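You operate a simulated robot arm through the tools that you are given. There is no shell and no other tool. Be economical: measure what you need, move in short steps, check, and stop when the job is done.

You run a simulated robot arm. Do the job below in one go: nothing can be reset, and whatever is moved stays where it is left.

Task
Close the fourth counter door that stands open. Open the top right side drawer, take the green cap from the inside of the top right side drawer and leave it on the grey tray and shut the drawer again. Fetch the pink tray and set it on the island top by the keyboard. Take the clipboard on the side bench and put it away on the island top behind the shelf. Take the white tray and put it on the long table. Push the foam drawer shut. The order is free.

Only the result counts: the job must be done as asked and must still hold three seconds after the hand-in. Knocking over, shifting, dropping, spilling or breaking anything else fails it. Lids that push on must go on centred and level and be pressed home; caps that screw on are set level and turned clockwise until they are tight.

Robot
A 7-joint arm with a vacuum gripper on a trunk, on a base that drives. Base frame: it is fixed to the floor where the robot stands at the start and does not move with it; the origin is under the middle of the robot, x ahead of it, y to its left, z up. Readings come in mm, degrees, newtons and seconds.
With the tool pointing down near the work surface it reaches from about 100 to 800 mm from the robot's upright axis, wherever it stands. Its first joint turns from -166.0 to 166.0 degrees. Places, roughly: clipboard [-5500, -3500, 1000]; foam drawer [900, -500, 800]; fourth counter door [700, 100, 400]; green cap (4x4x2 cm) [-5200, -2700, 700]; grey tray (20x13x3 cm) [-5300, -2700, 900]; island top behind the shelf [-2600, -600, 900]; island top by the keyboard [-1100, -600, 900]; long table [-1300, -4000, 900]; pink tray (26x19x2 cm) [-5400, -3000, 900]; top right side drawer [-5200, -2700, 700]; white tray (24x16x4 cm) [1200, -3000, 900]. Payload 1.88 kg.
Tool frame: the origin (TCP) lies in the middle of the cups' lips, and z points out of the cups. The gripper has 1 cup of 32 mm across, covering 32 by 32 mm (tool x, y); the bellows give 14 mm. With the vacuum on, a cup seals on a smooth face that it is pressed against (1 to 4 N); it does not hold porous or soft things. The pull reaches 41 N.
Orientation is told as [roll, pitch, yaw] about the base's x, y, z axes, in that order, counted from this pose: with the cups facing straight down, the tool's x points along the base's -x, its y along +y and its z along -z.

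Tools
- The arm moves only by the tool jog_arm. Its argument "moves" is a list of rows, each an object of numbers (a shift or turn left out is 0, a gripper value left out holds the last): "dx", "dy", "dz": the shift along the tool's x, y, z in mm; "wx", "wy", "wz": the turn, a rotation vector about the tool's x, y, z in degrees. In form: [{"dx": .., "dy": .., "dz": .., "wx": .., "wy": .., "wz": ..}, ...]. A call has 1 to 12 rows; each row shifts and turns the commanded pose from where the row before left it, along the tool's axes as they then stand. "valve" is the vacuum: 1 switches it on, 0 off, set as the call begins (left out, the last holds). A row lasts 0.2 s, in which the tool goes at most 50 mm and 8.6 degrees; a call with a longer step from one row to the next is refused whole, and so is a gripper value outside its range. Where a pose cannot be reached the arm comes as near as it can. A force on the tool above 40 N (or 10 N above the force at the start of the call, whichever is more), or a blocked arm, ends the call early, and 0.2 s more pass. The pull builds up within a second once a cup has sealed. Time passes only in rows, and 0.2 s behind the last, so rows that do not move give it time. The reply holds the time, the measured pose of the TCP, the force on the tool along the base axes and the pull of the vacuum, in the units named above and with some noise, with the torque about the TCP (base axes, N m) and any sound that the robot's microphone picked up.
- Cameras (640 x 400 px; columns grow to the right, rows downward): "scene" is now at [-41.7, 99.7, 1325.2]; the picture's right is [-0.99, -0.13, 0.00], its down [-0.12, 0.88, -0.45] and it looks along [0.06, -0.45, -0.89] (base axes); focal length 214 px, centre (320, 200). "wrist" rides on the gripper at [82, 14, -216] in the tool frame; the picture's right is [-0.17, 0.99, 0.00], its down [-0.91, -0.15, -0.37] and it looks along [-0.37, -0.06, 0.93] (tool axes); focal length 243 px, centre (320, 200). There is no depth. A picture from a camera that has moved, and an enlarged one, comes with that camera's place and axes in the base frame and with its lens. The place of the scene camera against the robot may be out by one fixed shift of up to 12 mm in any direction.
- get_image(camera): a new picture of that camera. It takes no simulated time.
- slide_trunk(by): slides the trunk up (or, below 0, down) by that many mm; the arm and the scene camera ride with it, the base frame stays. It gives what a move gives, with no picture.
- drive_base(legs): drives the robot by 1 to 6 legs, each [ahead, left, turn to the left] in mm, mm and degrees, along the robot's own axes; the way and the turn of a leg run together, so that a leg with both is an arc; at most 1500 mm and 180 degrees a leg. The arm and the cameras ride along, it lands a little off, and it stops where it bumps. It gives what a move gives.
- pan_tilt(pan, tilt): turns the head with the scene camera to pan (to the left, within 155 degrees either way) and tilt (down, from -29 to 69), counted from straight ahead of the robot. It gives what a move gives.
- inspect(camera, box): a new picture of the part [left, top, right, bottom] of that camera's present view, enlarged. It takes no simulated time.
- sign_off(): hands the job in; it is judged then, once.

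Go step by step. Nothing tells you exact positions but the pictures and the camera data: compare them with the known pose of the tool, close in by small moves and look again before you grip or let go. The budget is 186 turns and 156 pictures, counting those below and the enlarged ones. Unless the task says otherwise, let go and move clear before handing in.

The tools are called after "Call:" as name(argument=value, ...) on one line, values as JSON. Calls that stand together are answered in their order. jog_arm: Moves the arm, as the interface text tells. Its arguments: {"type":"object","properties":{"moves":{"type":"array","items":{"type":"object","properties":{"dx":{"type":"number"},"dy":{"type":"number"},"dz":{"type":"number"},"wx":{"type":"number"},"wy":{"type":"number"},"wz":{"type":"number"}}}},"valve":{"type":"number"}},"required":["moves"]} The other tools are called the same way: slide_trunk (by) slides the trunk up or down; drive_base (legs) drives the base; pan_tilt (pan, tilt) turns the head that bears the scene camera; get_image (camera) takes a picture; inspect (camera, box) takes an enlarged picture of a part of a camera's view; sign_off () hands the job in.

At the start:

```text
time: 0.0
tcp_pos: [525.3, -210.1, 988.3]
orientation: [0.0, 0.0, 0.0]
ft_force: [-0.5, 1.0, -0.5]
wrist_torque: [-0.01, 0.0, 0.03]
pull: 0.0
trunk travel left (down, up): [-300.0, 290.0]
robot x, y, heading: [-1.3, 1.2, 0.2]
head pan, tilt: [-82.5, 63.0]
```

scene: 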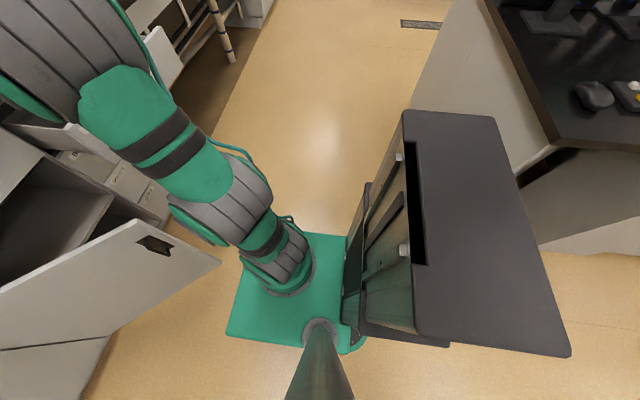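
wrist: 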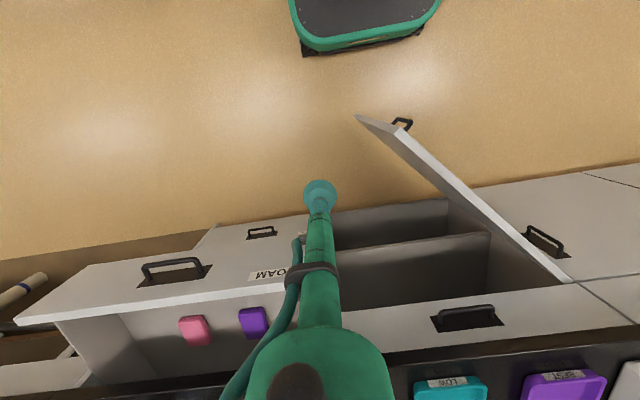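

I see the open counter door just ahead of the robot and what looks like the pulled-out foam drawer to its right. I'll look ahead with the head camera first.

Call:
pan_tilt(pan=0, tilt=50)

Call:
get_image(camera="scene")

Call:
pan_tilt(pan=-35, tilt=40)

Call:
get_image(camera="scene")

```text
time: 1.6
tcp_pos: [525.1, -209.2, 988.1]
orientation: [0.0, 0.0, 0.0]
ft_force: [0.2, 0.1, 1.2]
wrist_torque: [0.01, 0.01, 0.06]
pull: 0.0
trunk travel left (down, up): [-300.0, 290.0]
robot x, y, heading: [7.2, -3.4, 0.1]
head pan, tilt: [0.0, 50.0]
```

```text
153 pictures are left
camera scene: at [27.1, 162.3, 1341.2], right [0.0, -1.0, 0.0], down [-0.77, 0.0, -0.64], along [0.64, 0.0, -0.77], focal length 214 px, centre (320, 200)
```

scene: 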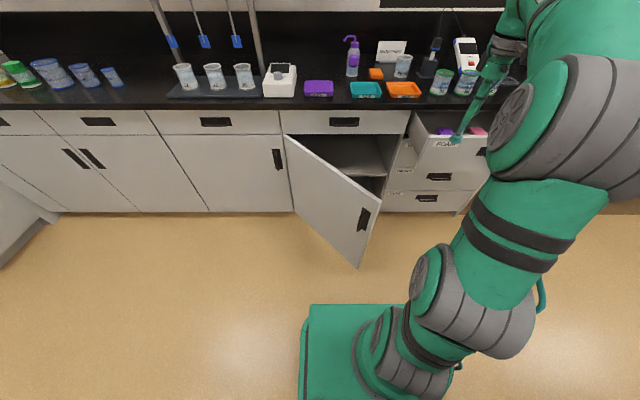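

```text
time: 2.6
tcp_pos: [524.4, -208.9, 987.0]
orientation: [0.0, 0.0, 0.0]
ft_force: [0.9, -0.6, 0.0]
wrist_torque: [-0.03, 0.0, -0.01]
pull: 0.2
trunk travel left (down, up): [-300.0, 290.0]
robot x, y, heading: [1.9, -5.4, 0.1]
head pan, tilt: [-35.0, 40.0]
```

```text
152 pictures are left
camera scene: at [19.8, 113.6, 1355.3], right [-0.57, -0.82, 0.0], down [-0.53, 0.37, -0.77], along [0.63, -0.44, -0.64], focal length 214 px, centre (320, 200)
```

scene: 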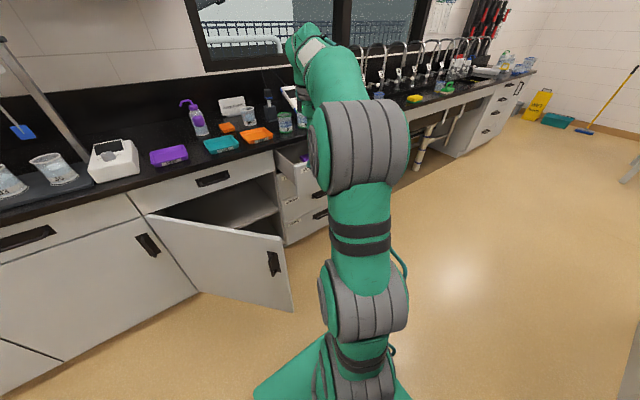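

The door stands about 46° open with its tip near (535, -60), and the foam drawer is out by perhaps 200 mm with its front near y -300 to -650. I'll turn the tool to point forward, then push.

Call:
jog_arm(moves=[{"wy": -8.2}, {"wy": -8.2}, {"wy": -8.2}, {"wy": -8.2}, {"wy": -8.2}, {"wy": -8.2}, {"wy": -8.2}, {"wy": -8.2}, {"wy": -8.2}, {"wy": -8.2}, {"wy": -8}])

Call:
get_image(camera="wrist")

Call:
get_image(camera="scene")

```text
time: 4.9
tcp_pos: [543.2, -211.9, 922.1]
orientation: [31.5, -76.4, -29.5]
ft_force: [-1.2, -0.5, 0.7]
wrist_torque: [-0.01, 0.01, 0.01]
pull: 0.0
trunk travel left (down, up): [-300.0, 290.0]
robot x, y, heading: [-2.1, 0.2, -0.0]
head pan, tilt: [-35.0, 40.0]
stopped in row 11: the arm was blocked; the commanded pose is now the measured one
```

```text
151 pictures are left
camera wrist: at [314.4, -199.0, 887.5], right [0.01, 0.96, 0.28], down [-0.18, -0.28, 0.94], along [0.98, -0.06, 0.16], focal length 243 px, centre (320, 200)
```

wrist: 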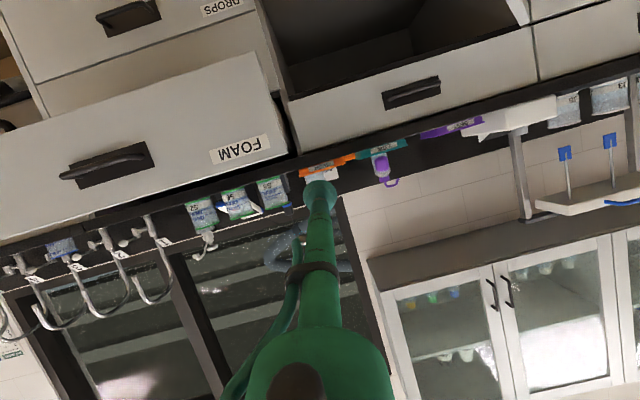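

```text
150 pictures are left
camera scene: at [19.6, 113.7, 1355.4], right [-0.57, -0.82, 0.0], down [-0.53, 0.37, -0.77], along [0.63, -0.44, -0.64], focal length 214 px, centre (320, 200)
```

scene: 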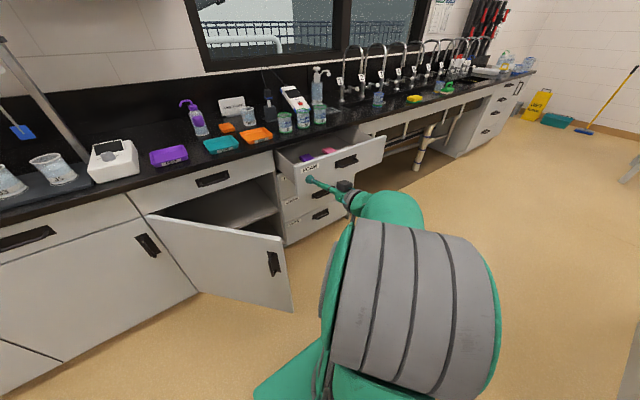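

The tool now points nearly forward (about 11° down), and the foam drawer's front is at x≈790, y -310 to -870, with its handle near (770, -600, 785). I'll drive to the right past the door tip and a little ahead, then look.

Call:
drive_base(legs=[[0, -400, 0], [100, 0, 0]])

Call:
jog_arm(moves=[{"dx": 45}, {"dx": 45}, {"dx": 30}])

Call:
get_image(camera="wrist")

Call:
get_image(camera="scene")

```text
time: 8.1
tcp_pos: [648.6, -604.7, 918.2]
orientation: [32.1, -76.0, -29.3]
ft_force: [1.5, 0.0, 0.5]
wrist_torque: [-0.04, 0.06, 0.0]
pull: 0.0
trunk travel left (down, up): [-300.0, 290.0]
robot x, y, heading: [102.2, -400.7, 0.5]
head pan, tilt: [-35.0, 40.0]
```

```text
time: 8.9
tcp_pos: [627.8, -584.3, 792.3]
orientation: [34.4, -74.4, -30.6]
ft_force: [0.2, -0.6, 0.9]
wrist_torque: [-0.04, -0.03, -0.03]
pull: 0.1
trunk travel left (down, up): [-300.0, 290.0]
robot x, y, heading: [106.6, -400.7, 0.5]
head pan, tilt: [-35.0, 40.0]
```

```text
149 pictures are left
camera wrist: at [398.9, -577.2, 762.9], right [-0.01, 0.95, 0.31], down [-0.15, -0.31, 0.94], along [0.99, -0.03, 0.14], focal length 243 px, centre (320, 200)
```

wrist: 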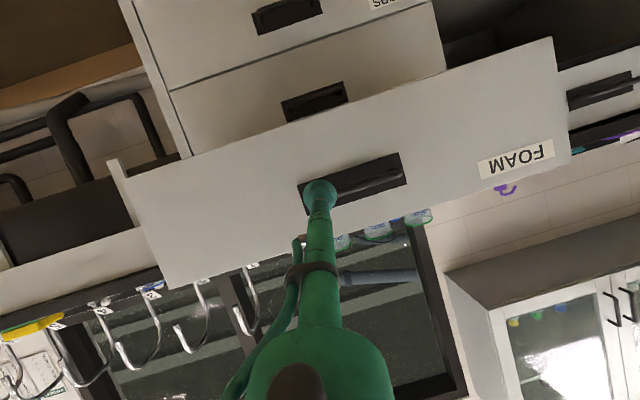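

```text
148 pictures are left
camera scene: at [121.9, -285.0, 1355.4], right [-0.56, -0.83, 0.0], down [-0.53, 0.36, -0.77], along [0.63, -0.43, -0.64], focal length 214 px, centre (320, 200)
```

scene: 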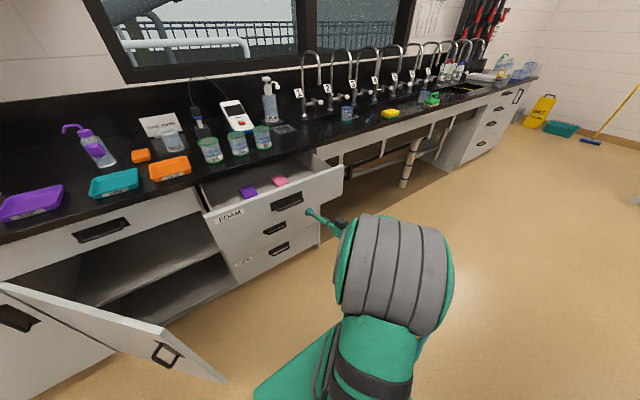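

The drawer face is at x≈725, z 680–850, with the handle at (700, -530, 800). I'll push just below the handle at about (725, -530, 735).

Call:
jog_arm(moves=[{"dx": 30, "dy": 22, "dz": 8}, {"dx": 30, "dy": 23, "dz": 9}, {"dx": -9, "dy": -2, "dz": 39}, {"dx": -7, "dy": -1, "dz": 30}, {"dx": -5, "dy": -1, "dz": 22}, {"dx": -5, "dy": -1, "dz": 22}, {"dx": -5, "dy": -1, "dz": 22}, {"dx": -5, "dy": -1, "dz": 22}])

Call:
get_image(camera="scene")

```text
time: 9.5
tcp_pos: [599.9, -582.3, 695.5]
orientation: [37.4, -68.5, -40.8]
ft_force: [1.0, 0.0, -1.1]
wrist_torque: [0.01, -0.02, -0.02]
pull: 0.1
trunk travel left (down, up): [-300.0, 290.0]
robot x, y, heading: [102.5, -401.7, 0.4]
head pan, tilt: [-35.0, 40.0]
stopped in row 3: the arm was blocked; the commanded pose is now the measured one
```

```text
147 pictures are left
camera scene: at [121.9, -285.0, 1355.4], right [-0.56, -0.83, 0.0], down [-0.53, 0.36, -0.77], along [0.63, -0.43, -0.64], focal length 214 px, centre (320, 200)
```

scene: 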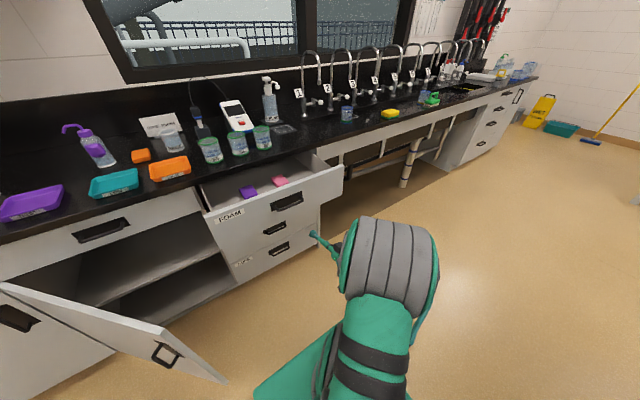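

The arm is too folded here and hit its limit. I'll back off 250 mm, lower the trunk and extend the arm instead.

Call:
drive_base(legs=[[-250, 0, 0]])

Call:
slide_trunk(by=-150)

Call:
jog_arm(moves=[{"dx": -40, "dz": 10}, {"dx": -40, "dz": 20}, {"dx": -40, "dz": 20}, {"dx": -30, "dz": 30}, {"dx": -20, "dz": 35}, {"dx": -20, "dz": 35}, {"dx": -10, "dz": 40}, {"dx": -10, "dz": 40}])

Call:
get_image(camera="wrist")

```text
time: 11.4
tcp_pos: [346.3, -582.6, 690.1]
orientation: [37.8, -67.7, -41.4]
ft_force: [0.9, 1.3, -0.5]
wrist_torque: [0.04, -0.01, 0.03]
pull: 0.1
trunk travel left (down, up): [-300.0, 290.0]
robot x, y, heading: [-151.8, -396.6, 0.5]
head pan, tilt: [-35.0, 40.0]
```

```text
time: 13.1
tcp_pos: [345.8, -582.9, 538.8]
orientation: [37.9, -67.6, -41.2]
ft_force: [-0.1, 1.1, 0.1]
wrist_torque: [-0.01, 0.01, 0.0]
pull: 0.0
trunk travel left (down, up): [-150.0, 440.0]
robot x, y, heading: [-144.0, -400.3, 0.5]
head pan, tilt: [-35.0, 40.0]
```

```text
time: 14.9
tcp_pos: [623.9, -640.9, 665.8]
orientation: [38.0, -67.8, -41.4]
ft_force: [-0.8, 0.0, -0.2]
wrist_torque: [0.0, 0.01, -0.02]
pull: 0.0
trunk travel left (down, up): [-150.0, 440.0]
robot x, y, heading: [-145.8, -398.9, 0.5]
head pan, tilt: [-35.0, 40.0]
```

```text
146 pictures are left
camera wrist: at [396.1, -602.2, 658.5], right [0.14, 0.91, 0.38], down [-0.11, -0.37, 0.92], along [0.98, -0.17, 0.05], focal length 243 px, centre (320, 200)
```

wrist: 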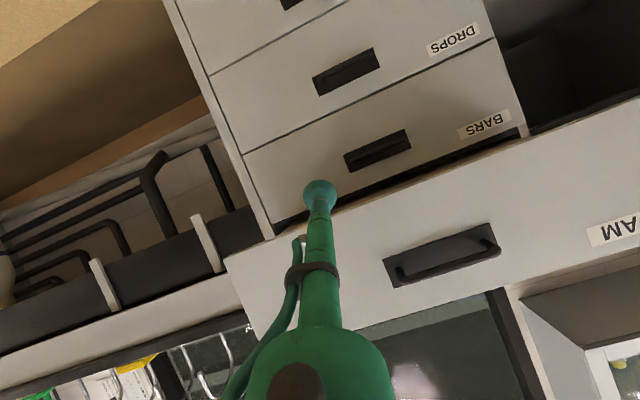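

The arm has room now. I'll lift the tip to just below the handle's middle and then push by driving forward.

Call:
jog_arm(moves=[{"dx": -16, "dy": 38, "dz": -8}, {"dx": -16, "dy": 38, "dz": -8}, {"dx": -16, "dy": 38, "dz": -8}])

Call:
get_image(camera="wrist")

```text
time: 15.7
tcp_pos: [627.7, -541.0, 743.7]
orientation: [37.4, -67.7, -41.1]
ft_force: [-0.3, 0.2, -0.7]
wrist_torque: [0.02, -0.01, 0.02]
pull: 0.1
trunk travel left (down, up): [-150.0, 440.0]
robot x, y, heading: [-145.5, -402.0, 0.4]
head pan, tilt: [-35.0, 40.0]
```

```text
145 pictures are left
camera wrist: at [400.1, -502.7, 735.5], right [0.14, 0.91, 0.38], down [-0.11, -0.37, 0.92], along [0.98, -0.17, 0.05], focal length 243 px, centre (320, 200)
```

wrist: 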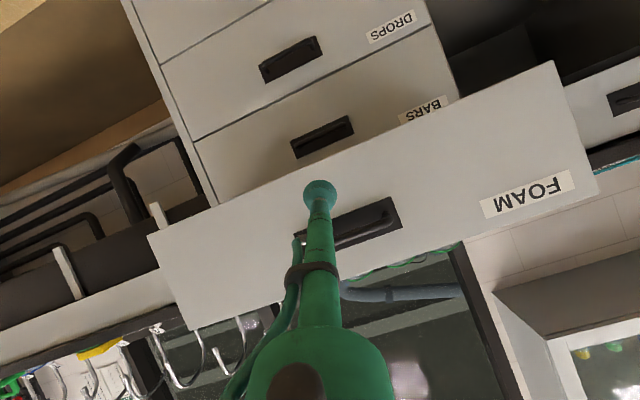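

The tip is lined up below the handle. Driving forward to push the drawer.

Call:
drive_base(legs=[[230, 0, 0]])

Call:
get_image(camera="wrist")

Call:
get_image(camera="scene")

```text
time: 17.5
tcp_pos: [864.5, -540.1, 743.6]
orientation: [37.7, -67.7, -41.2]
ft_force: [-0.1, 0.0, 0.5]
wrist_torque: [-0.01, 0.0, -0.03]
pull: 0.1
trunk travel left (down, up): [-150.0, 440.0]
robot x, y, heading: [90.9, -400.5, 0.3]
head pan, tilt: [-35.0, 40.0]
```

```text
144 pictures are left
camera wrist: at [637.0, -501.6, 735.6], right [0.14, 0.91, 0.38], down [-0.11, -0.37, 0.92], along [0.98, -0.17, 0.05], focal length 243 px, centre (320, 200)
```

wrist: 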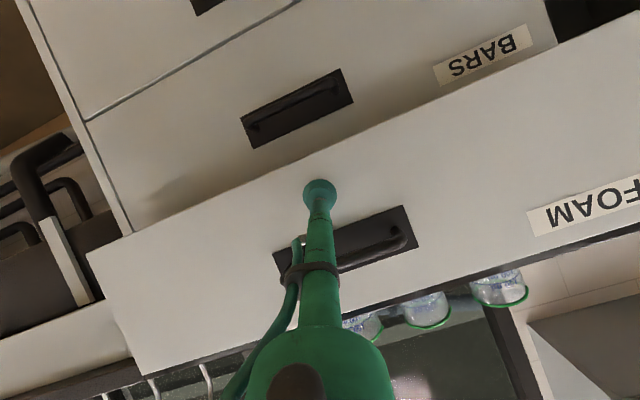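

```text
143 pictures are left
camera scene: at [109.2, -285.3, 1205.2], right [-0.57, -0.82, 0.0], down [-0.53, 0.36, -0.77], along [0.63, -0.43, -0.64], focal length 214 px, centre (320, 200)
```

scene: 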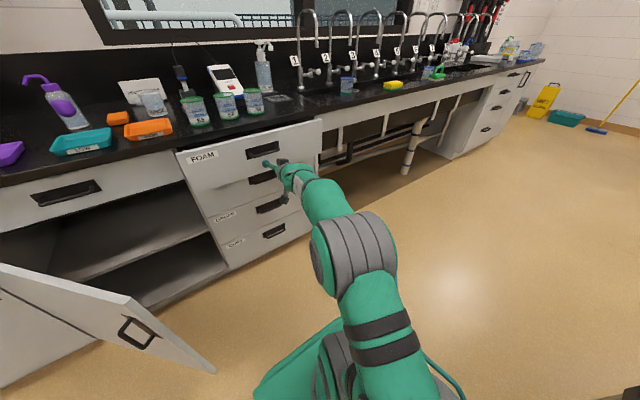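

The drawer has moved most of the way in. Continuing the push until it stops.

Call:
drive_base(legs=[[60, 0, 0]])

Call:
get_image(camera="wrist")

```text
time: 18.4
tcp_pos: [926.7, -538.8, 743.5]
orientation: [37.8, -67.8, -41.1]
ft_force: [0.2, -1.0, -0.6]
wrist_torque: [-0.01, 0.01, -0.01]
pull: 0.1
trunk travel left (down, up): [-150.0, 440.0]
robot x, y, heading: [150.0, -396.4, 0.2]
head pan, tilt: [-35.0, 40.0]
```

```text
142 pictures are left
camera wrist: at [698.3, -501.3, 735.8], right [0.14, 0.91, 0.38], down [-0.11, -0.37, 0.92], along [0.98, -0.17, 0.05], focal length 243 px, centre (320, 200)
```

wrist: 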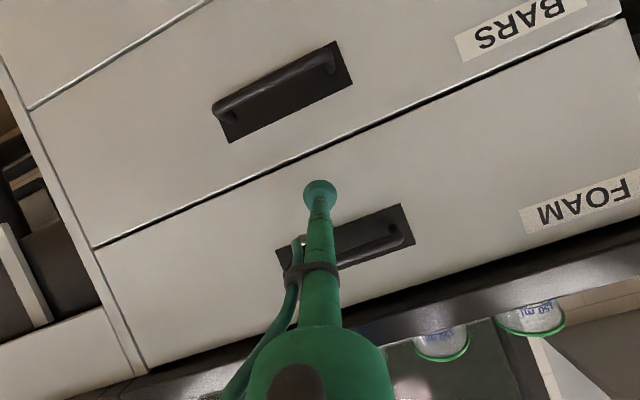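

It looks flush; I'll press a bit with the arm to confirm by force.

Call:
jog_arm(moves=[{"dx": -3, "dz": 10}, {"dx": -3, "dz": 10}, {"dx": -3, "dz": 10}])

Call:
get_image(camera="wrist")

```text
time: 19.2
tcp_pos: [955.7, -543.4, 741.7]
orientation: [37.5, -67.6, -41.1]
ft_force: [-15.2, 0.0, -6.6]
wrist_torque: [0.0, -0.25, 0.0]
pull: 0.0
trunk travel left (down, up): [-150.0, 440.0]
robot x, y, heading: [153.5, -399.8, 0.5]
head pan, tilt: [-35.0, 40.0]
```

```text
141 pictures are left
camera wrist: at [727.3, -503.9, 733.8], right [0.14, 0.91, 0.38], down [-0.11, -0.37, 0.92], along [0.98, -0.17, 0.05], focal length 243 px, centre (320, 200)
```

wrist: 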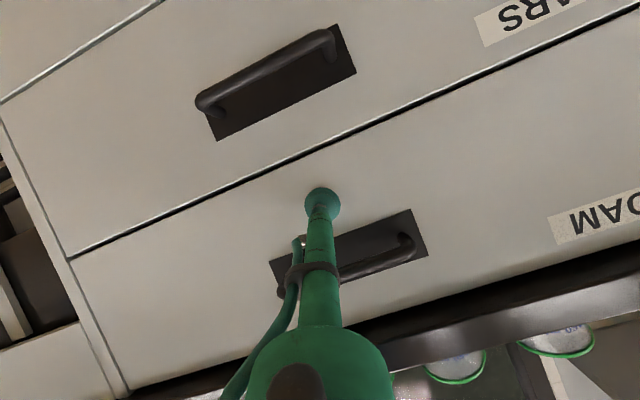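

The foam drawer is shut (it pushes back with 15 N). Next I'll back off, raise the trunk so the arm passes over the open door, and go round to the outer face of the door, heading about -23°.

Call:
drive_base(legs=[[-200, 0, 0]])

Call:
slide_trunk(by=150)

Call:
drive_base(legs=[[-50, 900, 0], [-50, 0, -23]])

Call:
get_image(camera="scene")

```text
time: 20.9
tcp_pos: [755.4, -541.6, 743.9]
orientation: [37.9, -67.8, -41.2]
ft_force: [0.7, 0.0, 0.4]
wrist_torque: [0.0, 0.01, -0.01]
pull: 0.0
trunk travel left (down, up): [-150.0, 440.0]
robot x, y, heading: [-48.9, -398.8, 0.3]
head pan, tilt: [-35.0, 40.0]
```

```text
time: 22.6
tcp_pos: [755.6, -543.0, 894.2]
orientation: [37.9, -67.8, -41.1]
ft_force: [0.5, 0.8, -0.6]
wrist_torque: [-0.02, 0.0, -0.02]
pull: 0.0
trunk travel left (down, up): [-300.0, 290.0]
robot x, y, heading: [-50.9, -398.1, 0.5]
head pan, tilt: [-35.0, 40.0]
```

```text
time: 28.6
tcp_pos: [528.3, 70.7, 892.9]
orientation: [37.8, -67.8, -64.0]
ft_force: [0.3, 0.4, 0.0]
wrist_torque: [-0.02, -0.02, -0.02]
pull: 0.0
trunk travel left (down, up): [-300.0, 290.0]
robot x, y, heading: [-160.4, 516.0, -22.3]
head pan, tilt: [-35.0, 40.0]
```

```text
140 pictures are left
camera scene: at [-96.7, 615.2, 1355.3], right [-0.84, -0.54, 0.0], down [-0.35, 0.54, -0.77], along [0.41, -0.64, -0.64], focal length 214 px, centre (320, 200)
```

scene: 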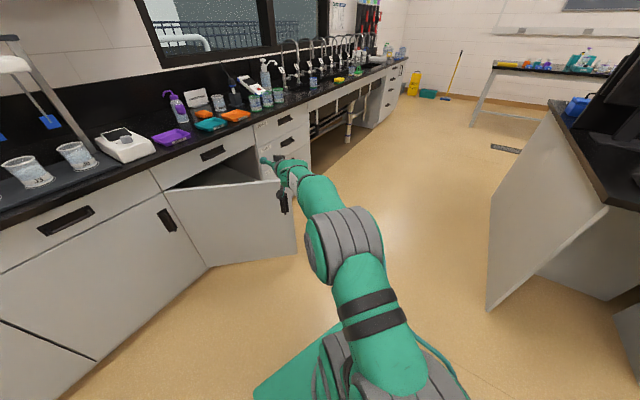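

Lowering the trunk to bring the tip to z≈590 in front of the door's outer face.

Call:
slide_trunk(by=-300)

Call:
get_image(camera="wrist")

Call:
get_image(camera="scene")

```text
time: 31.6
tcp_pos: [529.3, 71.5, 593.8]
orientation: [37.9, -67.8, -64.0]
ft_force: [0.0, 0.0, 0.8]
wrist_torque: [-0.03, -0.01, -0.03]
pull: 0.1
trunk travel left (down, up): [0.0, 590.0]
robot x, y, heading: [-156.5, 512.7, -22.5]
head pan, tilt: [-35.0, 40.0]
```

```text
139 pictures are left
camera wrist: at [334.0, 194.8, 586.1], right [0.48, 0.79, 0.38], down [-0.25, -0.3, 0.92], along [0.84, -0.54, 0.05], focal length 243 px, centre (320, 200)
```

wrist: 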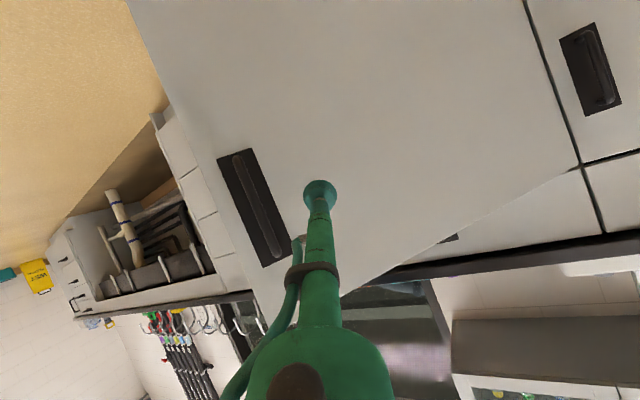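

```text
138 pictures are left
camera scene: at [-96.7, 615.2, 1055.4], right [-0.84, -0.54, 0.0], down [-0.35, 0.54, -0.77], along [0.41, -0.64, -0.64], focal length 214 px, centre (320, 200)
```

scene: 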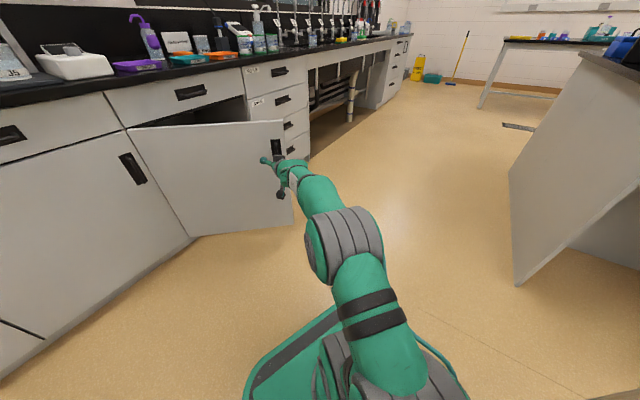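

The tip will meet the door about 440 mm from its hinge, clear of the handle. Driving ahead to push it.

Call:
drive_base(legs=[[280, 0, 0]])

Call:
get_image(camera="wrist")

Call:
get_image(camera="scene")

```text
time: 33.5
tcp_pos: [788.4, -35.2, 593.6]
orientation: [37.8, -67.7, -64.0]
ft_force: [-0.4, -0.5, -0.2]
wrist_torque: [-0.01, 0.0, 0.0]
pull: 0.1
trunk travel left (down, up): [0.0, 590.0]
robot x, y, heading: [101.9, 406.3, -22.3]
head pan, tilt: [-35.0, 40.0]
```

```text
137 pictures are left
camera wrist: at [593.0, 89.2, 586.0], right [0.48, 0.79, 0.38], down [-0.25, -0.3, 0.92], along [0.84, -0.54, 0.05], focal length 243 px, centre (320, 200)
```

wrist: 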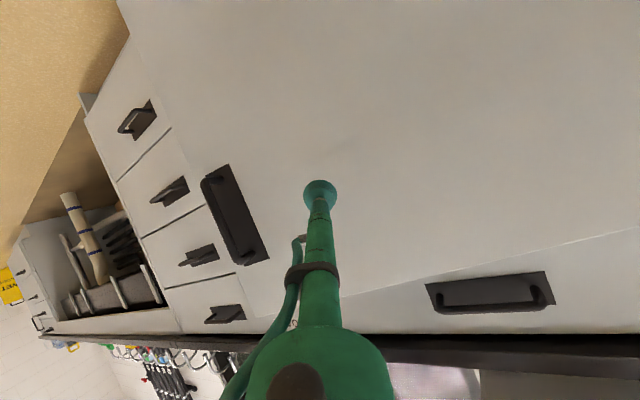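

```text
136 pictures are left
camera scene: at [162.2, 509.5, 1055.3], right [-0.84, -0.54, 0.0], down [-0.35, 0.54, -0.77], along [0.41, -0.64, -0.64], focal length 214 px, centre (320, 200)
```

scene: 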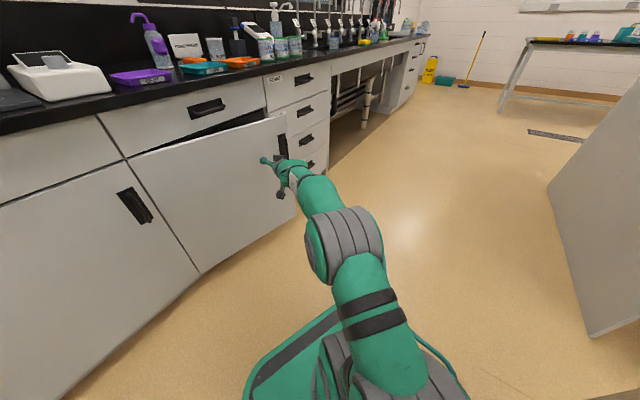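

The door is swinging shut well. Pushing on another 150 mm.

Call:
drive_base(legs=[[150, 0, 0]])

Call:
jog_arm(moves=[{"dx": -3, "dz": 10}, {"dx": -3, "dz": 10}, {"dx": -3, "dz": 10}])

Call:
get_image(camera="scene")

Call:
get_image(camera="wrist")

```text
time: 34.9
tcp_pos: [926.7, -91.2, 593.5]
orientation: [37.8, -67.8, -64.0]
ft_force: [-0.5, -0.2, -0.6]
wrist_torque: [0.0, -0.01, -0.03]
pull: 0.0
trunk travel left (down, up): [0.0, 590.0]
robot x, y, heading: [238.7, 350.6, -22.3]
head pan, tilt: [-35.0, 40.0]
```

```text
time: 35.8
tcp_pos: [950.4, -108.7, 588.7]
orientation: [37.2, -67.4, -63.7]
ft_force: [-11.0, 4.5, 1.7]
wrist_torque: [0.03, -0.13, 0.21]
pull: 0.0
trunk travel left (down, up): [0.0, 590.0]
robot x, y, heading: [238.2, 350.4, -22.4]
head pan, tilt: [-35.0, 40.0]
stopped in row 3: the force on the tool passed its limit at 42 N (the readings are from after the stop); the commanded pose is now the measured one
```

```text
135 pictures are left
camera scene: at [299.9, 453.2, 1055.4], right [-0.84, -0.54, 0.0], down [-0.35, 0.54, -0.77], along [0.41, -0.64, -0.64], focal length 214 px, centre (320, 200)
```

scene: 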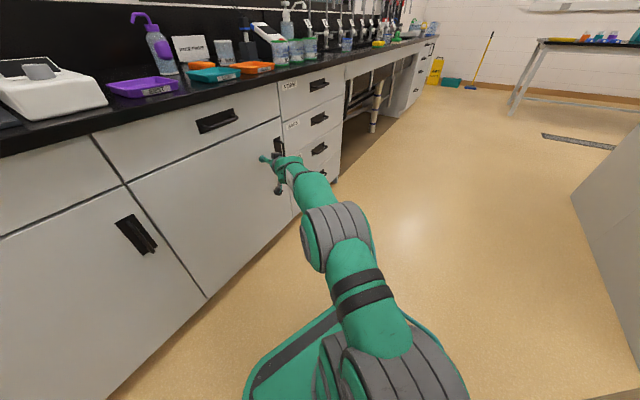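

```text
134 pictures are left
camera wrist: at [755.5, 16.6, 582.2], right [0.49, 0.79, 0.38], down [-0.24, -0.3, 0.92], along [0.84, -0.54, 0.04], focal length 243 px, centre (320, 200)
```

wrist: 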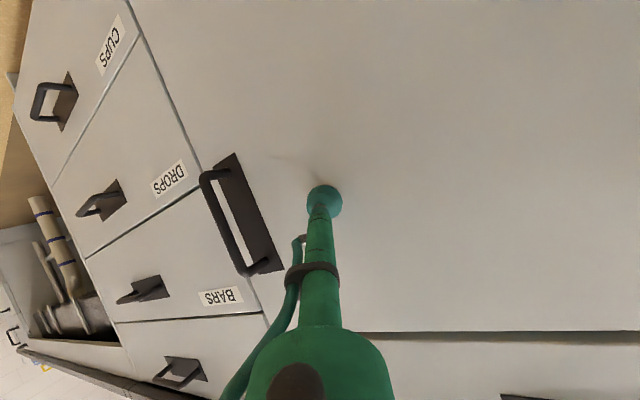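

The door is shut against its stop. I'll back off, raise the trunk, turn the tool down again, and turn to face -y to survey.

Call:
drive_base(legs=[[-300, 0, 0]])

Call:
slide_trunk(by=450)

Call:
jog_arm(moves=[{"wx": 1.93, "wy": 7.84}, {"wx": 1.93, "wy": 7.84}, {"wx": 1.93, "wy": 7.84}, {"wx": 1.93, "wy": 7.84}, {"wx": 1.93, "wy": 7.84}, {"wx": 1.93, "wy": 7.84}, {"wx": 1.93, "wy": 7.84}, {"wx": 1.93, "wy": 7.84}, {"wx": 1.93, "wy": 7.84}])

Call:
pan_tilt(pan=-60, tilt=15)

Call:
get_image(camera="scene")

```text
time: 37.8
tcp_pos: [676.7, 6.9, 588.0]
orientation: [37.1, -67.4, -63.4]
ft_force: [-0.3, 0.1, 0.2]
wrist_torque: [0.01, -0.02, 0.02]
pull: 0.0
trunk travel left (down, up): [0.0, 590.0]
robot x, y, heading: [-36.4, 462.6, -22.3]
head pan, tilt: [-35.0, 40.0]
```

```text
refused: 450 is not a number from -400 to 400
```

```text
time: 39.8
tcp_pos: [651.2, 40.1, 562.0]
orientation: [1.3, -5.3, -38.0]
ft_force: [0.4, -0.7, -2.1]
wrist_torque: [0.03, 0.03, -0.02]
pull: 0.2
out of reach, approached as far as the arm can: row 8, 9
trunk travel left (down, up): [0.0, 590.0]
robot x, y, heading: [-38.4, 461.0, -22.1]
head pan, tilt: [-35.0, 40.0]
```

```text
time: 40.7
tcp_pos: [651.9, 39.4, 568.1]
orientation: [1.4, -5.8, -37.9]
ft_force: [0.3, -0.7, 0.1]
wrist_torque: [0.0, 0.0, 0.0]
pull: 0.0
trunk travel left (down, up): [0.0, 590.0]
robot x, y, heading: [-37.9, 464.1, -22.1]
head pan, tilt: [-60.0, 15.0]
```

```text
133 pictures are left
camera scene: at [-8.2, 544.5, 1094.8], right [-0.99, -0.14, 0.0], down [-0.04, 0.26, -0.97], along [0.13, -0.96, -0.26], focal length 214 px, centre (320, 200)
```

scene: 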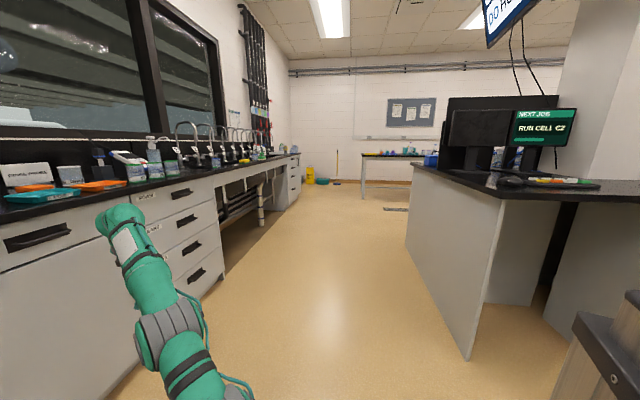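

Ahead along -y is the aisle; the far counter end should hold the white tray, and the table with coloured things at the back is likely the long table. I'll raise the trunk, pull the arm in and turn to face down the aisle.

Call:
slide_trunk(by=350)

Call:
jog_arm(moves=[{"dx": 41, "dy": -12}, {"dx": 41, "dy": -12}, {"dx": 41, "dy": -12}, {"dx": 41, "dy": -12}, {"dx": 41, "dy": -12}, {"dx": 41, "dy": -12}, {"dx": 41, "dy": -12}, {"wy": 5.5}, {"wz": -8}, {"wz": -8}])

Call:
drive_base(legs=[[0, 0, -68], [1400, 200, 0], [1100, 0, 0]])

Call:
pan_tilt(pan=30, tilt=25)

Call:
get_image(camera="scene")

```text
time: 44.1
tcp_pos: [651.4, 39.1, 917.2]
orientation: [1.5, -5.5, -37.9]
ft_force: [0.3, 0.5, 0.2]
wrist_torque: [0.0, 0.01, 0.0]
pull: 0.1
trunk travel left (down, up): [-350.0, 240.0]
robot x, y, heading: [-41.1, 464.8, -22.2]
head pan, tilt: [-60.0, 15.0]
```

```text
time: 46.3
tcp_pos: [375.2, 148.6, 885.9]
orientation: [1.3, -0.5, -21.6]
ft_force: [-0.2, 0.4, -0.6]
wrist_torque: [-0.01, 0.02, -0.03]
pull: 0.0
trunk travel left (down, up): [-350.0, 240.0]
robot x, y, heading: [-39.3, 463.5, -22.5]
head pan, tilt: [-60.0, 15.0]
```

```text
time: 61.6
tcp_pos: [-21.7, -2555.2, 886.8]
orientation: [1.5, -0.6, -90.9]
ft_force: [0.1, 1.2, -0.5]
wrist_torque: [-0.02, -0.02, -0.03]
pull: 0.0
trunk travel left (down, up): [-350.0, 240.0]
robot x, y, heading: [125.9, -2057.4, -91.5]
head pan, tilt: [-60.0, 15.0]
```

```text
time: 63.3
tcp_pos: [-22.9, -2554.7, 887.1]
orientation: [1.5, -0.7, -90.8]
ft_force: [0.0, 0.2, 0.3]
wrist_torque: [-0.03, 0.01, 0.01]
pull: 0.0
trunk travel left (down, up): [-350.0, 240.0]
robot x, y, heading: [125.4, -2060.4, -91.2]
head pan, tilt: [30.0, 25.0]
```

```text
132 pictures are left
camera scene: at [344.3, -2084.6, 1428.7], right [-0.88, -0.48, 0.0], down [-0.2, 0.37, -0.91], along [0.43, -0.8, -0.42], focal length 214 px, centre (320, 200)
```

scene: 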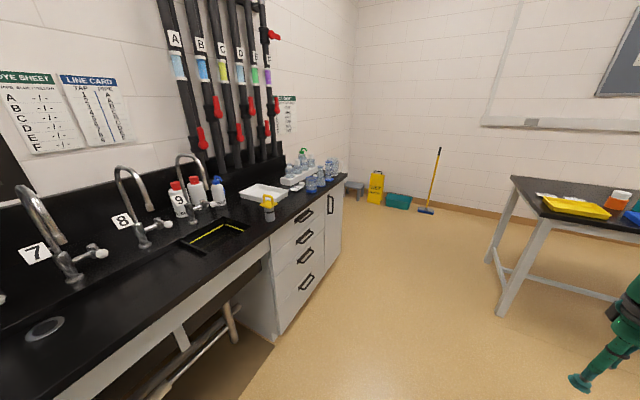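

The white tray sits at about (1250, -3015) on the counter's far end, with a yellow item next to its near side. I'll raise the trunk and drive up facing it.

Call:
slide_trunk(by=220)

Call:
drive_base(legs=[[950, 390, 0], [0, 0, 91]])

Call:
pan_tilt(pan=-5, tilt=45)

Call:
get_image(camera="scene")

Call:
get_image(camera="wrist")

```text
time: 65.6
tcp_pos: [-23.0, -2554.8, 1106.3]
orientation: [1.4, -0.5, -90.8]
ft_force: [0.9, 1.1, 0.3]
wrist_torque: [0.01, -0.01, 0.02]
pull: 0.1
trunk travel left (down, up): [-570.0, 20.0]
robot x, y, heading: [124.0, -2061.1, -91.3]
head pan, tilt: [30.0, 25.0]
```

```text
time: 74.8
tcp_pos: [997.4, -3144.3, 1106.0]
orientation: [1.3, -0.6, 0.8]
ft_force: [0.6, 0.8, -0.9]
wrist_torque: [0.03, 0.0, 0.0]
pull: 0.1
trunk travel left (down, up): [-570.0, 20.0]
robot x, y, heading: [498.6, -3010.2, 0.5]
head pan, tilt: [30.0, 25.0]
```

```text
time: 75.8
tcp_pos: [997.5, -3144.5, 1106.3]
orientation: [1.5, -0.6, 0.8]
ft_force: [-0.6, 0.7, -0.4]
wrist_torque: [0.0, 0.03, 0.0]
pull: 0.1
trunk travel left (down, up): [-570.0, 20.0]
robot x, y, heading: [494.6, -3011.0, 0.6]
head pan, tilt: [-5.0, 45.0]
```

```text
131 pictures are left
camera scene: at [525.7, -2856.1, 1618.1], right [-0.08, -1.0, 0.0], down [-0.7, 0.06, -0.71], along [0.71, -0.06, -0.71], focal length 214 px, centre (320, 200)
```

scene: 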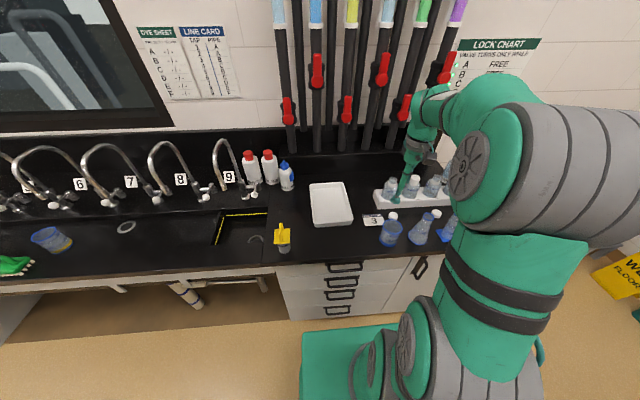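

```text
130 pictures are left
camera wrist: at [913.1, -3136.7, 1322.2], right [0.15, 0.99, 0.03], down [0.91, -0.15, 0.38], along [0.38, -0.03, -0.92], focal length 243 px, centre (320, 200)
```

wrist: 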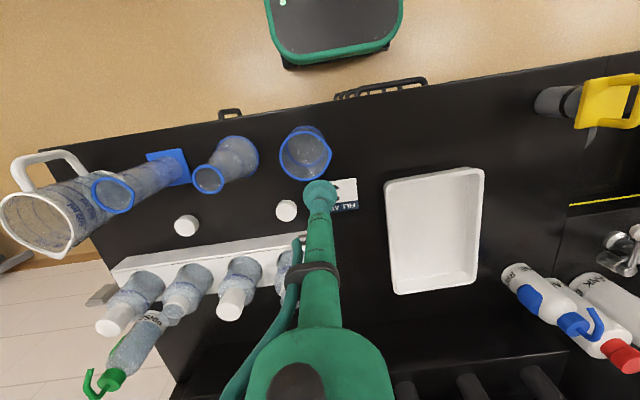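

The white tray is near (1178, -2948) in the wrist view. I'll level the tool and move above its middle.

Call:
jog_arm(moves=[{"dx": -30, "dy": 33, "wx": 1.4, "wy": 0.6}, {"dx": -30, "dy": 33}, {"dx": -30, "dy": 33}, {"dx": -30, "dy": 33}, {"dx": -30, "dy": 33}, {"dx": -30, "dy": 33}])

Call:
get_image(camera="wrist")

```text
time: 77.2
tcp_pos: [1175.0, -2939.8, 1106.9]
orientation: [0.1, 0.1, 0.8]
ft_force: [0.4, 0.0, -0.1]
wrist_torque: [0.03, 0.0, -0.02]
pull: 0.1
trunk travel left (down, up): [-570.0, 20.0]
robot x, y, heading: [498.5, -3012.1, 0.7]
head pan, tilt: [-5.0, 45.0]
```

```text
129 pictures are left
camera wrist: at [1093.0, -2927.3, 1323.7], right [0.15, 0.99, 0.0], down [0.92, -0.14, 0.37], along [0.37, -0.06, -0.93], focal length 243 px, centre (320, 200)
```

wrist: 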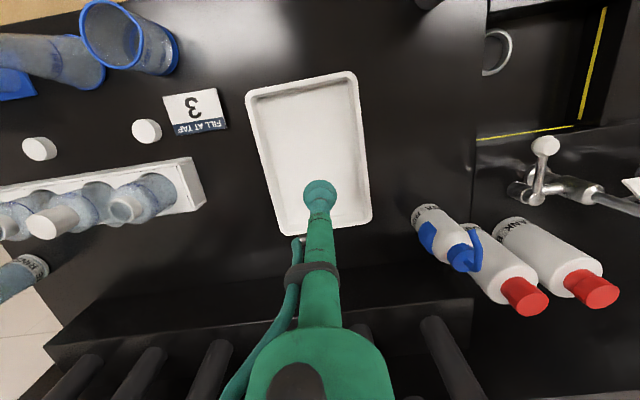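

Triangulating gives the tray middle at (1165, -2949), z≈935. Moving over it and coming down.

Call:
jog_arm(moves=[{"dx": 9, "dy": -9, "dz": 35}, {"dz": 45}, {"dz": 45}])

Call:
get_image(camera="wrist")

```text
time: 78.0
tcp_pos: [1165.5, -2951.7, 982.5]
orientation: [0.0, 0.0, 0.9]
ft_force: [0.0, 0.8, -0.3]
wrist_torque: [0.03, 0.04, -0.01]
pull: 0.1
trunk travel left (down, up): [-570.0, 20.0]
robot x, y, heading: [497.7, -3008.4, 0.3]
head pan, tilt: [-5.0, 45.0]
```

```text
128 pictures are left
camera wrist: at [1084.5, -2938.9, 1199.1], right [0.15, 0.99, 0.0], down [0.92, -0.14, 0.37], along [0.37, -0.06, -0.93], focal length 243 px, centre (320, 200)
```

wrist: 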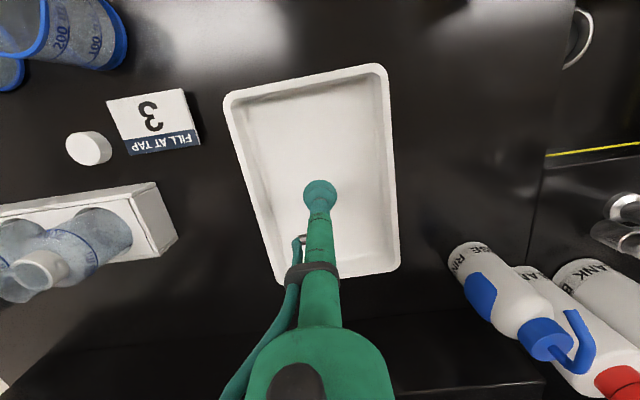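

The descent point projects onto the tray's middle. Coming down with the vacuum on.

Call:
jog_arm(moves=[{"dz": 25}, {"dz": 12}, {"dz": 6}, {"dz": 5}, {"dz": 4}, {"dz": 4}], valve=1)

```text
time: 79.4
tcp_pos: [1165.8, -2952.0, 925.8]
orientation: [0.0, 0.0, 0.7]
ft_force: [-0.1, -0.1, -0.4]
wrist_torque: [0.0, -0.01, 0.01]
pull: 0.0
trunk travel left (down, up): [-570.0, 20.0]
robot x, y, heading: [495.7, -3012.5, 0.3]
head pan, tilt: [-5.0, 45.0]
```

Call:
jog_arm(moves=[{"dz": 4}, {"dz": 4}, {"dz": 4}, {"dz": 4}])

```text
time: 80.4
tcp_pos: [1165.9, -2952.0, 909.3]
orientation: [0.0, 0.1, 0.9]
ft_force: [0.3, 1.0, -0.6]
wrist_torque: [0.01, 0.06, -0.01]
pull: 40.8
trunk travel left (down, up): [-570.0, 20.0]
robot x, y, heading: [497.6, -3013.0, 0.2]
head pan, tilt: [-5.0, 45.0]
```

Sealed at z≈909. Lifting straight up.

Call:
jog_arm(moves=[{"dz": -10}, {"dz": -20}, {"dz": -30}, {"dz": -40}, {"dz": -40}, {"dz": -40}])

Call:
get_image(camera="wrist")

Call:
pan_tilt(pan=-120, tilt=25)

Call:
get_image(camera="scene")

```text
time: 81.8
tcp_pos: [1164.1, -2952.9, 1088.8]
orientation: [-0.1, 0.1, 0.7]
ft_force: [1.1, -0.1, -2.7]
wrist_torque: [0.0, 0.02, 0.01]
pull: 40.6
trunk travel left (down, up): [-570.0, 20.0]
robot x, y, heading: [493.1, -3011.4, 0.3]
head pan, tilt: [-5.0, 45.0]
```

```text
127 pictures are left
camera wrist: at [1082.1, -2940.8, 1305.3], right [0.15, 0.99, 0.0], down [0.92, -0.14, 0.37], along [0.37, -0.06, -0.93], focal length 243 px, centre (320, 200)
```

wrist: 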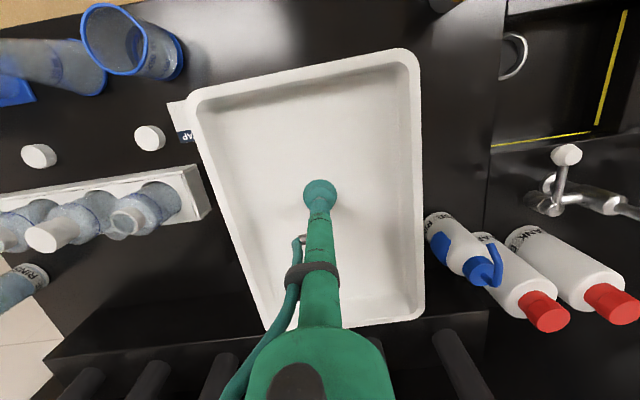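

```text
time: 83.8
tcp_pos: [1164.3, -2953.4, 1089.0]
orientation: [-0.1, 0.0, 0.9]
ft_force: [0.5, 0.0, -2.0]
wrist_torque: [0.0, 0.02, 0.0]
pull: 41.4
trunk travel left (down, up): [-570.0, 20.0]
robot x, y, heading: [495.6, -3012.3, 0.7]
head pan, tilt: [-120.0, 25.0]
```

```text
126 pictures are left
camera scene: at [399.3, -2929.8, 1648.7], right [-0.87, 0.49, 0.0], down [0.21, 0.37, -0.91], along [-0.45, -0.79, -0.42], focal length 214 px, centre (320, 200)
```

scene: 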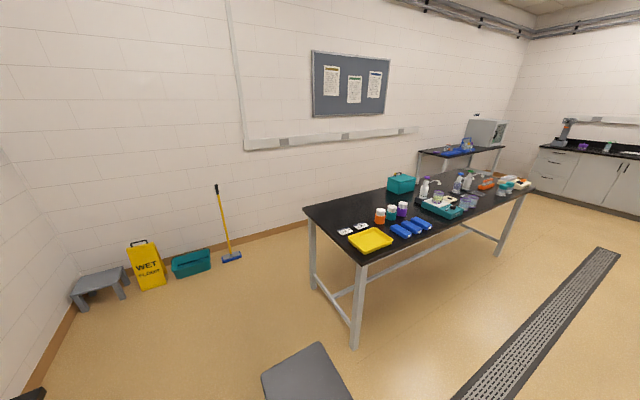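

The tray is held level. The long table spans about x -2340…-220, y -4275…-3635; I'll back off, pull the tray in, turn to face it and drive along its front.

Call:
drive_base(legs=[[-500, 0, 0]])

Call:
jog_arm(moves=[{"dx": 40}, {"dx": 40}, {"dx": 40}, {"dx": 40}, {"dx": 40}])

Call:
drive_base(legs=[[0, 0, -91], [0, -900, 0]])

Call:
pan_tilt(pan=0, tilt=35)

Call:
get_image(camera="scene")

```text
time: 86.7
tcp_pos: [657.9, -2955.5, 1088.3]
orientation: [0.0, 0.0, 1.1]
ft_force: [0.2, 0.2, -3.3]
wrist_torque: [-0.02, 0.05, 0.02]
pull: 40.9
trunk travel left (down, up): [-570.0, 20.0]
robot x, y, heading: [-8.7, -3018.8, 0.8]
head pan, tilt: [-120.0, 25.0]
```

```text
time: 87.9
tcp_pos: [457.6, -2958.7, 1089.4]
orientation: [-0.1, 0.0, 1.1]
ft_force: [0.3, 0.2, -2.3]
wrist_torque: [0.0, 0.06, -0.01]
pull: 40.8
trunk travel left (down, up): [-570.0, 20.0]
robot x, y, heading: [-11.0, -3016.3, 0.7]
head pan, tilt: [-120.0, 25.0]
```

```text
time: 96.4
tcp_pos: [-840.3, -3499.4, 1089.5]
orientation: [0.0, 0.0, -88.7]
ft_force: [0.3, -0.4, -3.4]
wrist_torque: [0.05, 0.03, -0.01]
pull: 40.7
trunk travel left (down, up): [-570.0, 20.0]
robot x, y, heading: [-896.6, -3034.4, -89.0]
head pan, tilt: [-120.0, 25.0]
```

```text
time: 98.4
tcp_pos: [-840.5, -3499.8, 1088.8]
orientation: [0.1, 0.0, -88.6]
ft_force: [0.4, -0.4, -2.6]
wrist_torque: [0.05, 0.03, -0.01]
pull: 41.1
trunk travel left (down, up): [-570.0, 20.0]
robot x, y, heading: [-897.9, -3035.0, -89.1]
head pan, tilt: [0.0, 35.0]
```

```text
125 pictures are left
camera scene: at [-724.9, -3058.6, 1632.9], right [-1.0, -0.02, 0.0], down [-0.01, 0.57, -0.82], along [0.01, -0.82, -0.57], focal length 214 px, centre (320, 200)
```

scene: 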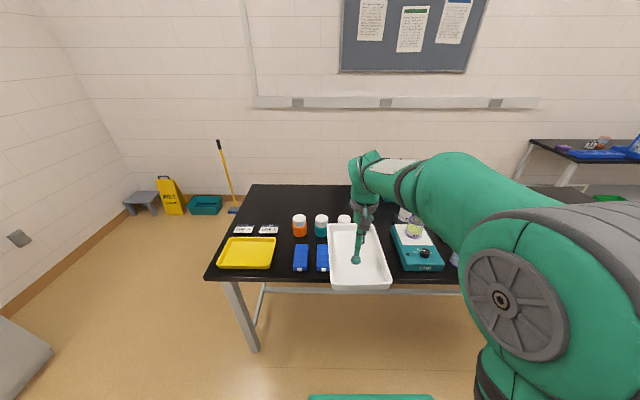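

Table items: yellow tray, blue boxes, bottles and a teal scale. I need a free spot; checking with the wrist camera and panning right.

Call:
get_image(camera="wrist")

Call:
inspect(camera="scene", box=[200, 160, 480, 300])

```text
124 pictures are left
camera wrist: at [-827.8, -3416.8, 1305.6], right [0.99, -0.14, 0.0], down [-0.13, -0.92, 0.37], along [-0.05, -0.37, -0.93], focal length 243 px, centre (320, 200)
```

wrist: 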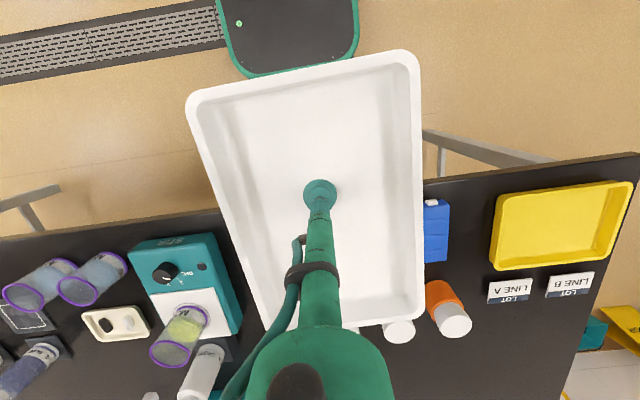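

```text
2.29 times, centred on (340, 230) of scene
camera zoom: at [-724.9, -3058.6, 1632.9], right [-1.0, -0.02, 0.0], down [-0.01, 0.57, -0.82], along [0.01, -0.82, -0.57], focal length 490 px, centre (274, 131)
```

zoom: 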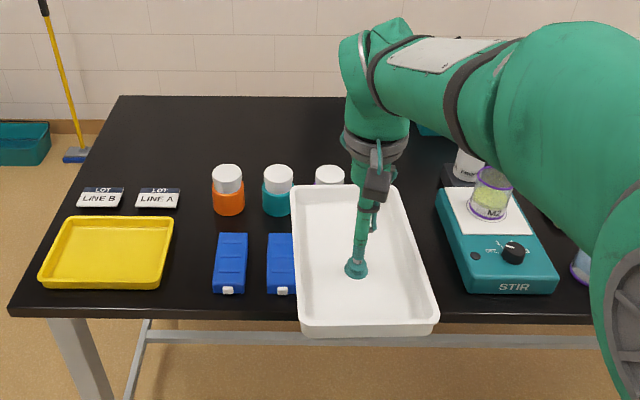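

There's a large clear area at the table's back left corner, around (-560, -4050). I'll turn the tray crosswise and drive so it is in reach.

Call:
drive_base(legs=[[0, 330, 0], [255, 0, 0]])

Call:
jog_arm(moves=[{"dx": -12, "wz": 8.2}, {"dx": -12, "wz": 8.2}, {"wz": 8.2}, {"wz": 8.2}, {"wz": 8.2}, {"wz": 8.2}, {"wz": 8.2}, {"wz": 8.2}, {"wz": 8.2}, {"wz": 8.2}, {"wz": 8}])

Call:
get_image(camera="wrist")

Call:
get_image(camera="scene")

```text
time: 102.0
tcp_pos: [-511.2, -3752.3, 1089.7]
orientation: [0.1, 0.1, -88.5]
ft_force: [-0.1, -0.7, -2.3]
wrist_torque: [0.08, 0.02, 0.01]
pull: 40.4
trunk travel left (down, up): [-570.0, 20.0]
robot x, y, heading: [-569.3, -3287.4, -89.2]
head pan, tilt: [0.0, 35.0]
```

```text
time: 104.4
tcp_pos: [-512.1, -3776.5, 1087.9]
orientation: [-0.1, 0.0, -178.8]
ft_force: [0.2, -1.0, -2.0]
wrist_torque: [0.04, -0.04, 0.02]
pull: 41.0
trunk travel left (down, up): [-570.0, 20.0]
robot x, y, heading: [-571.8, -3285.9, -88.9]
head pan, tilt: [0.0, 35.0]
```

```text
122 pictures are left
camera wrist: at [-429.9, -3788.3, 1305.0], right [-0.14, -0.99, 0.0], down [-0.92, 0.13, 0.38], along [-0.37, 0.05, -0.93], focal length 243 px, centre (320, 200)
```

wrist: 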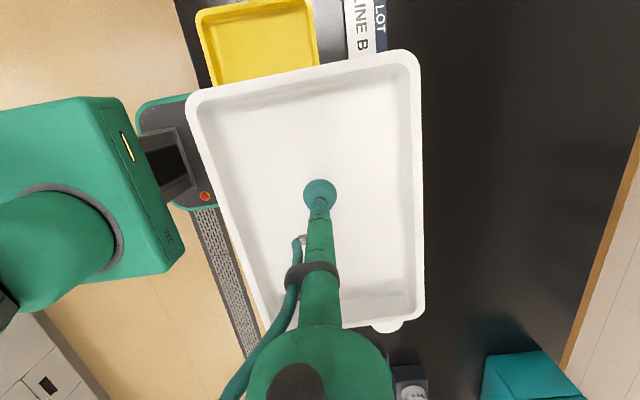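

```text
121 pictures are left
camera scene: at [-397.4, -3311.6, 1632.9], right [-1.0, -0.02, 0.0], down [-0.01, 0.57, -0.82], along [0.02, -0.82, -0.57], focal length 214 px, centre (320, 200)
```

scene: 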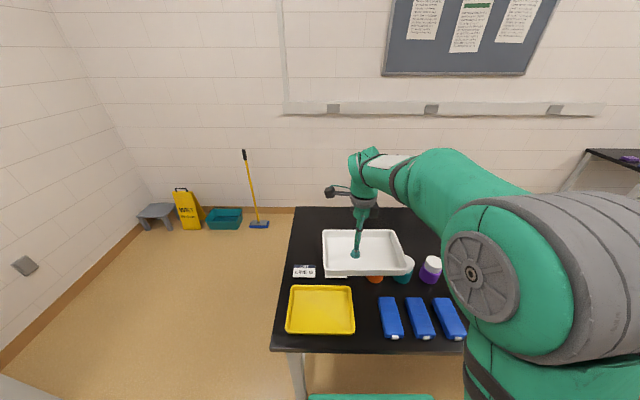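

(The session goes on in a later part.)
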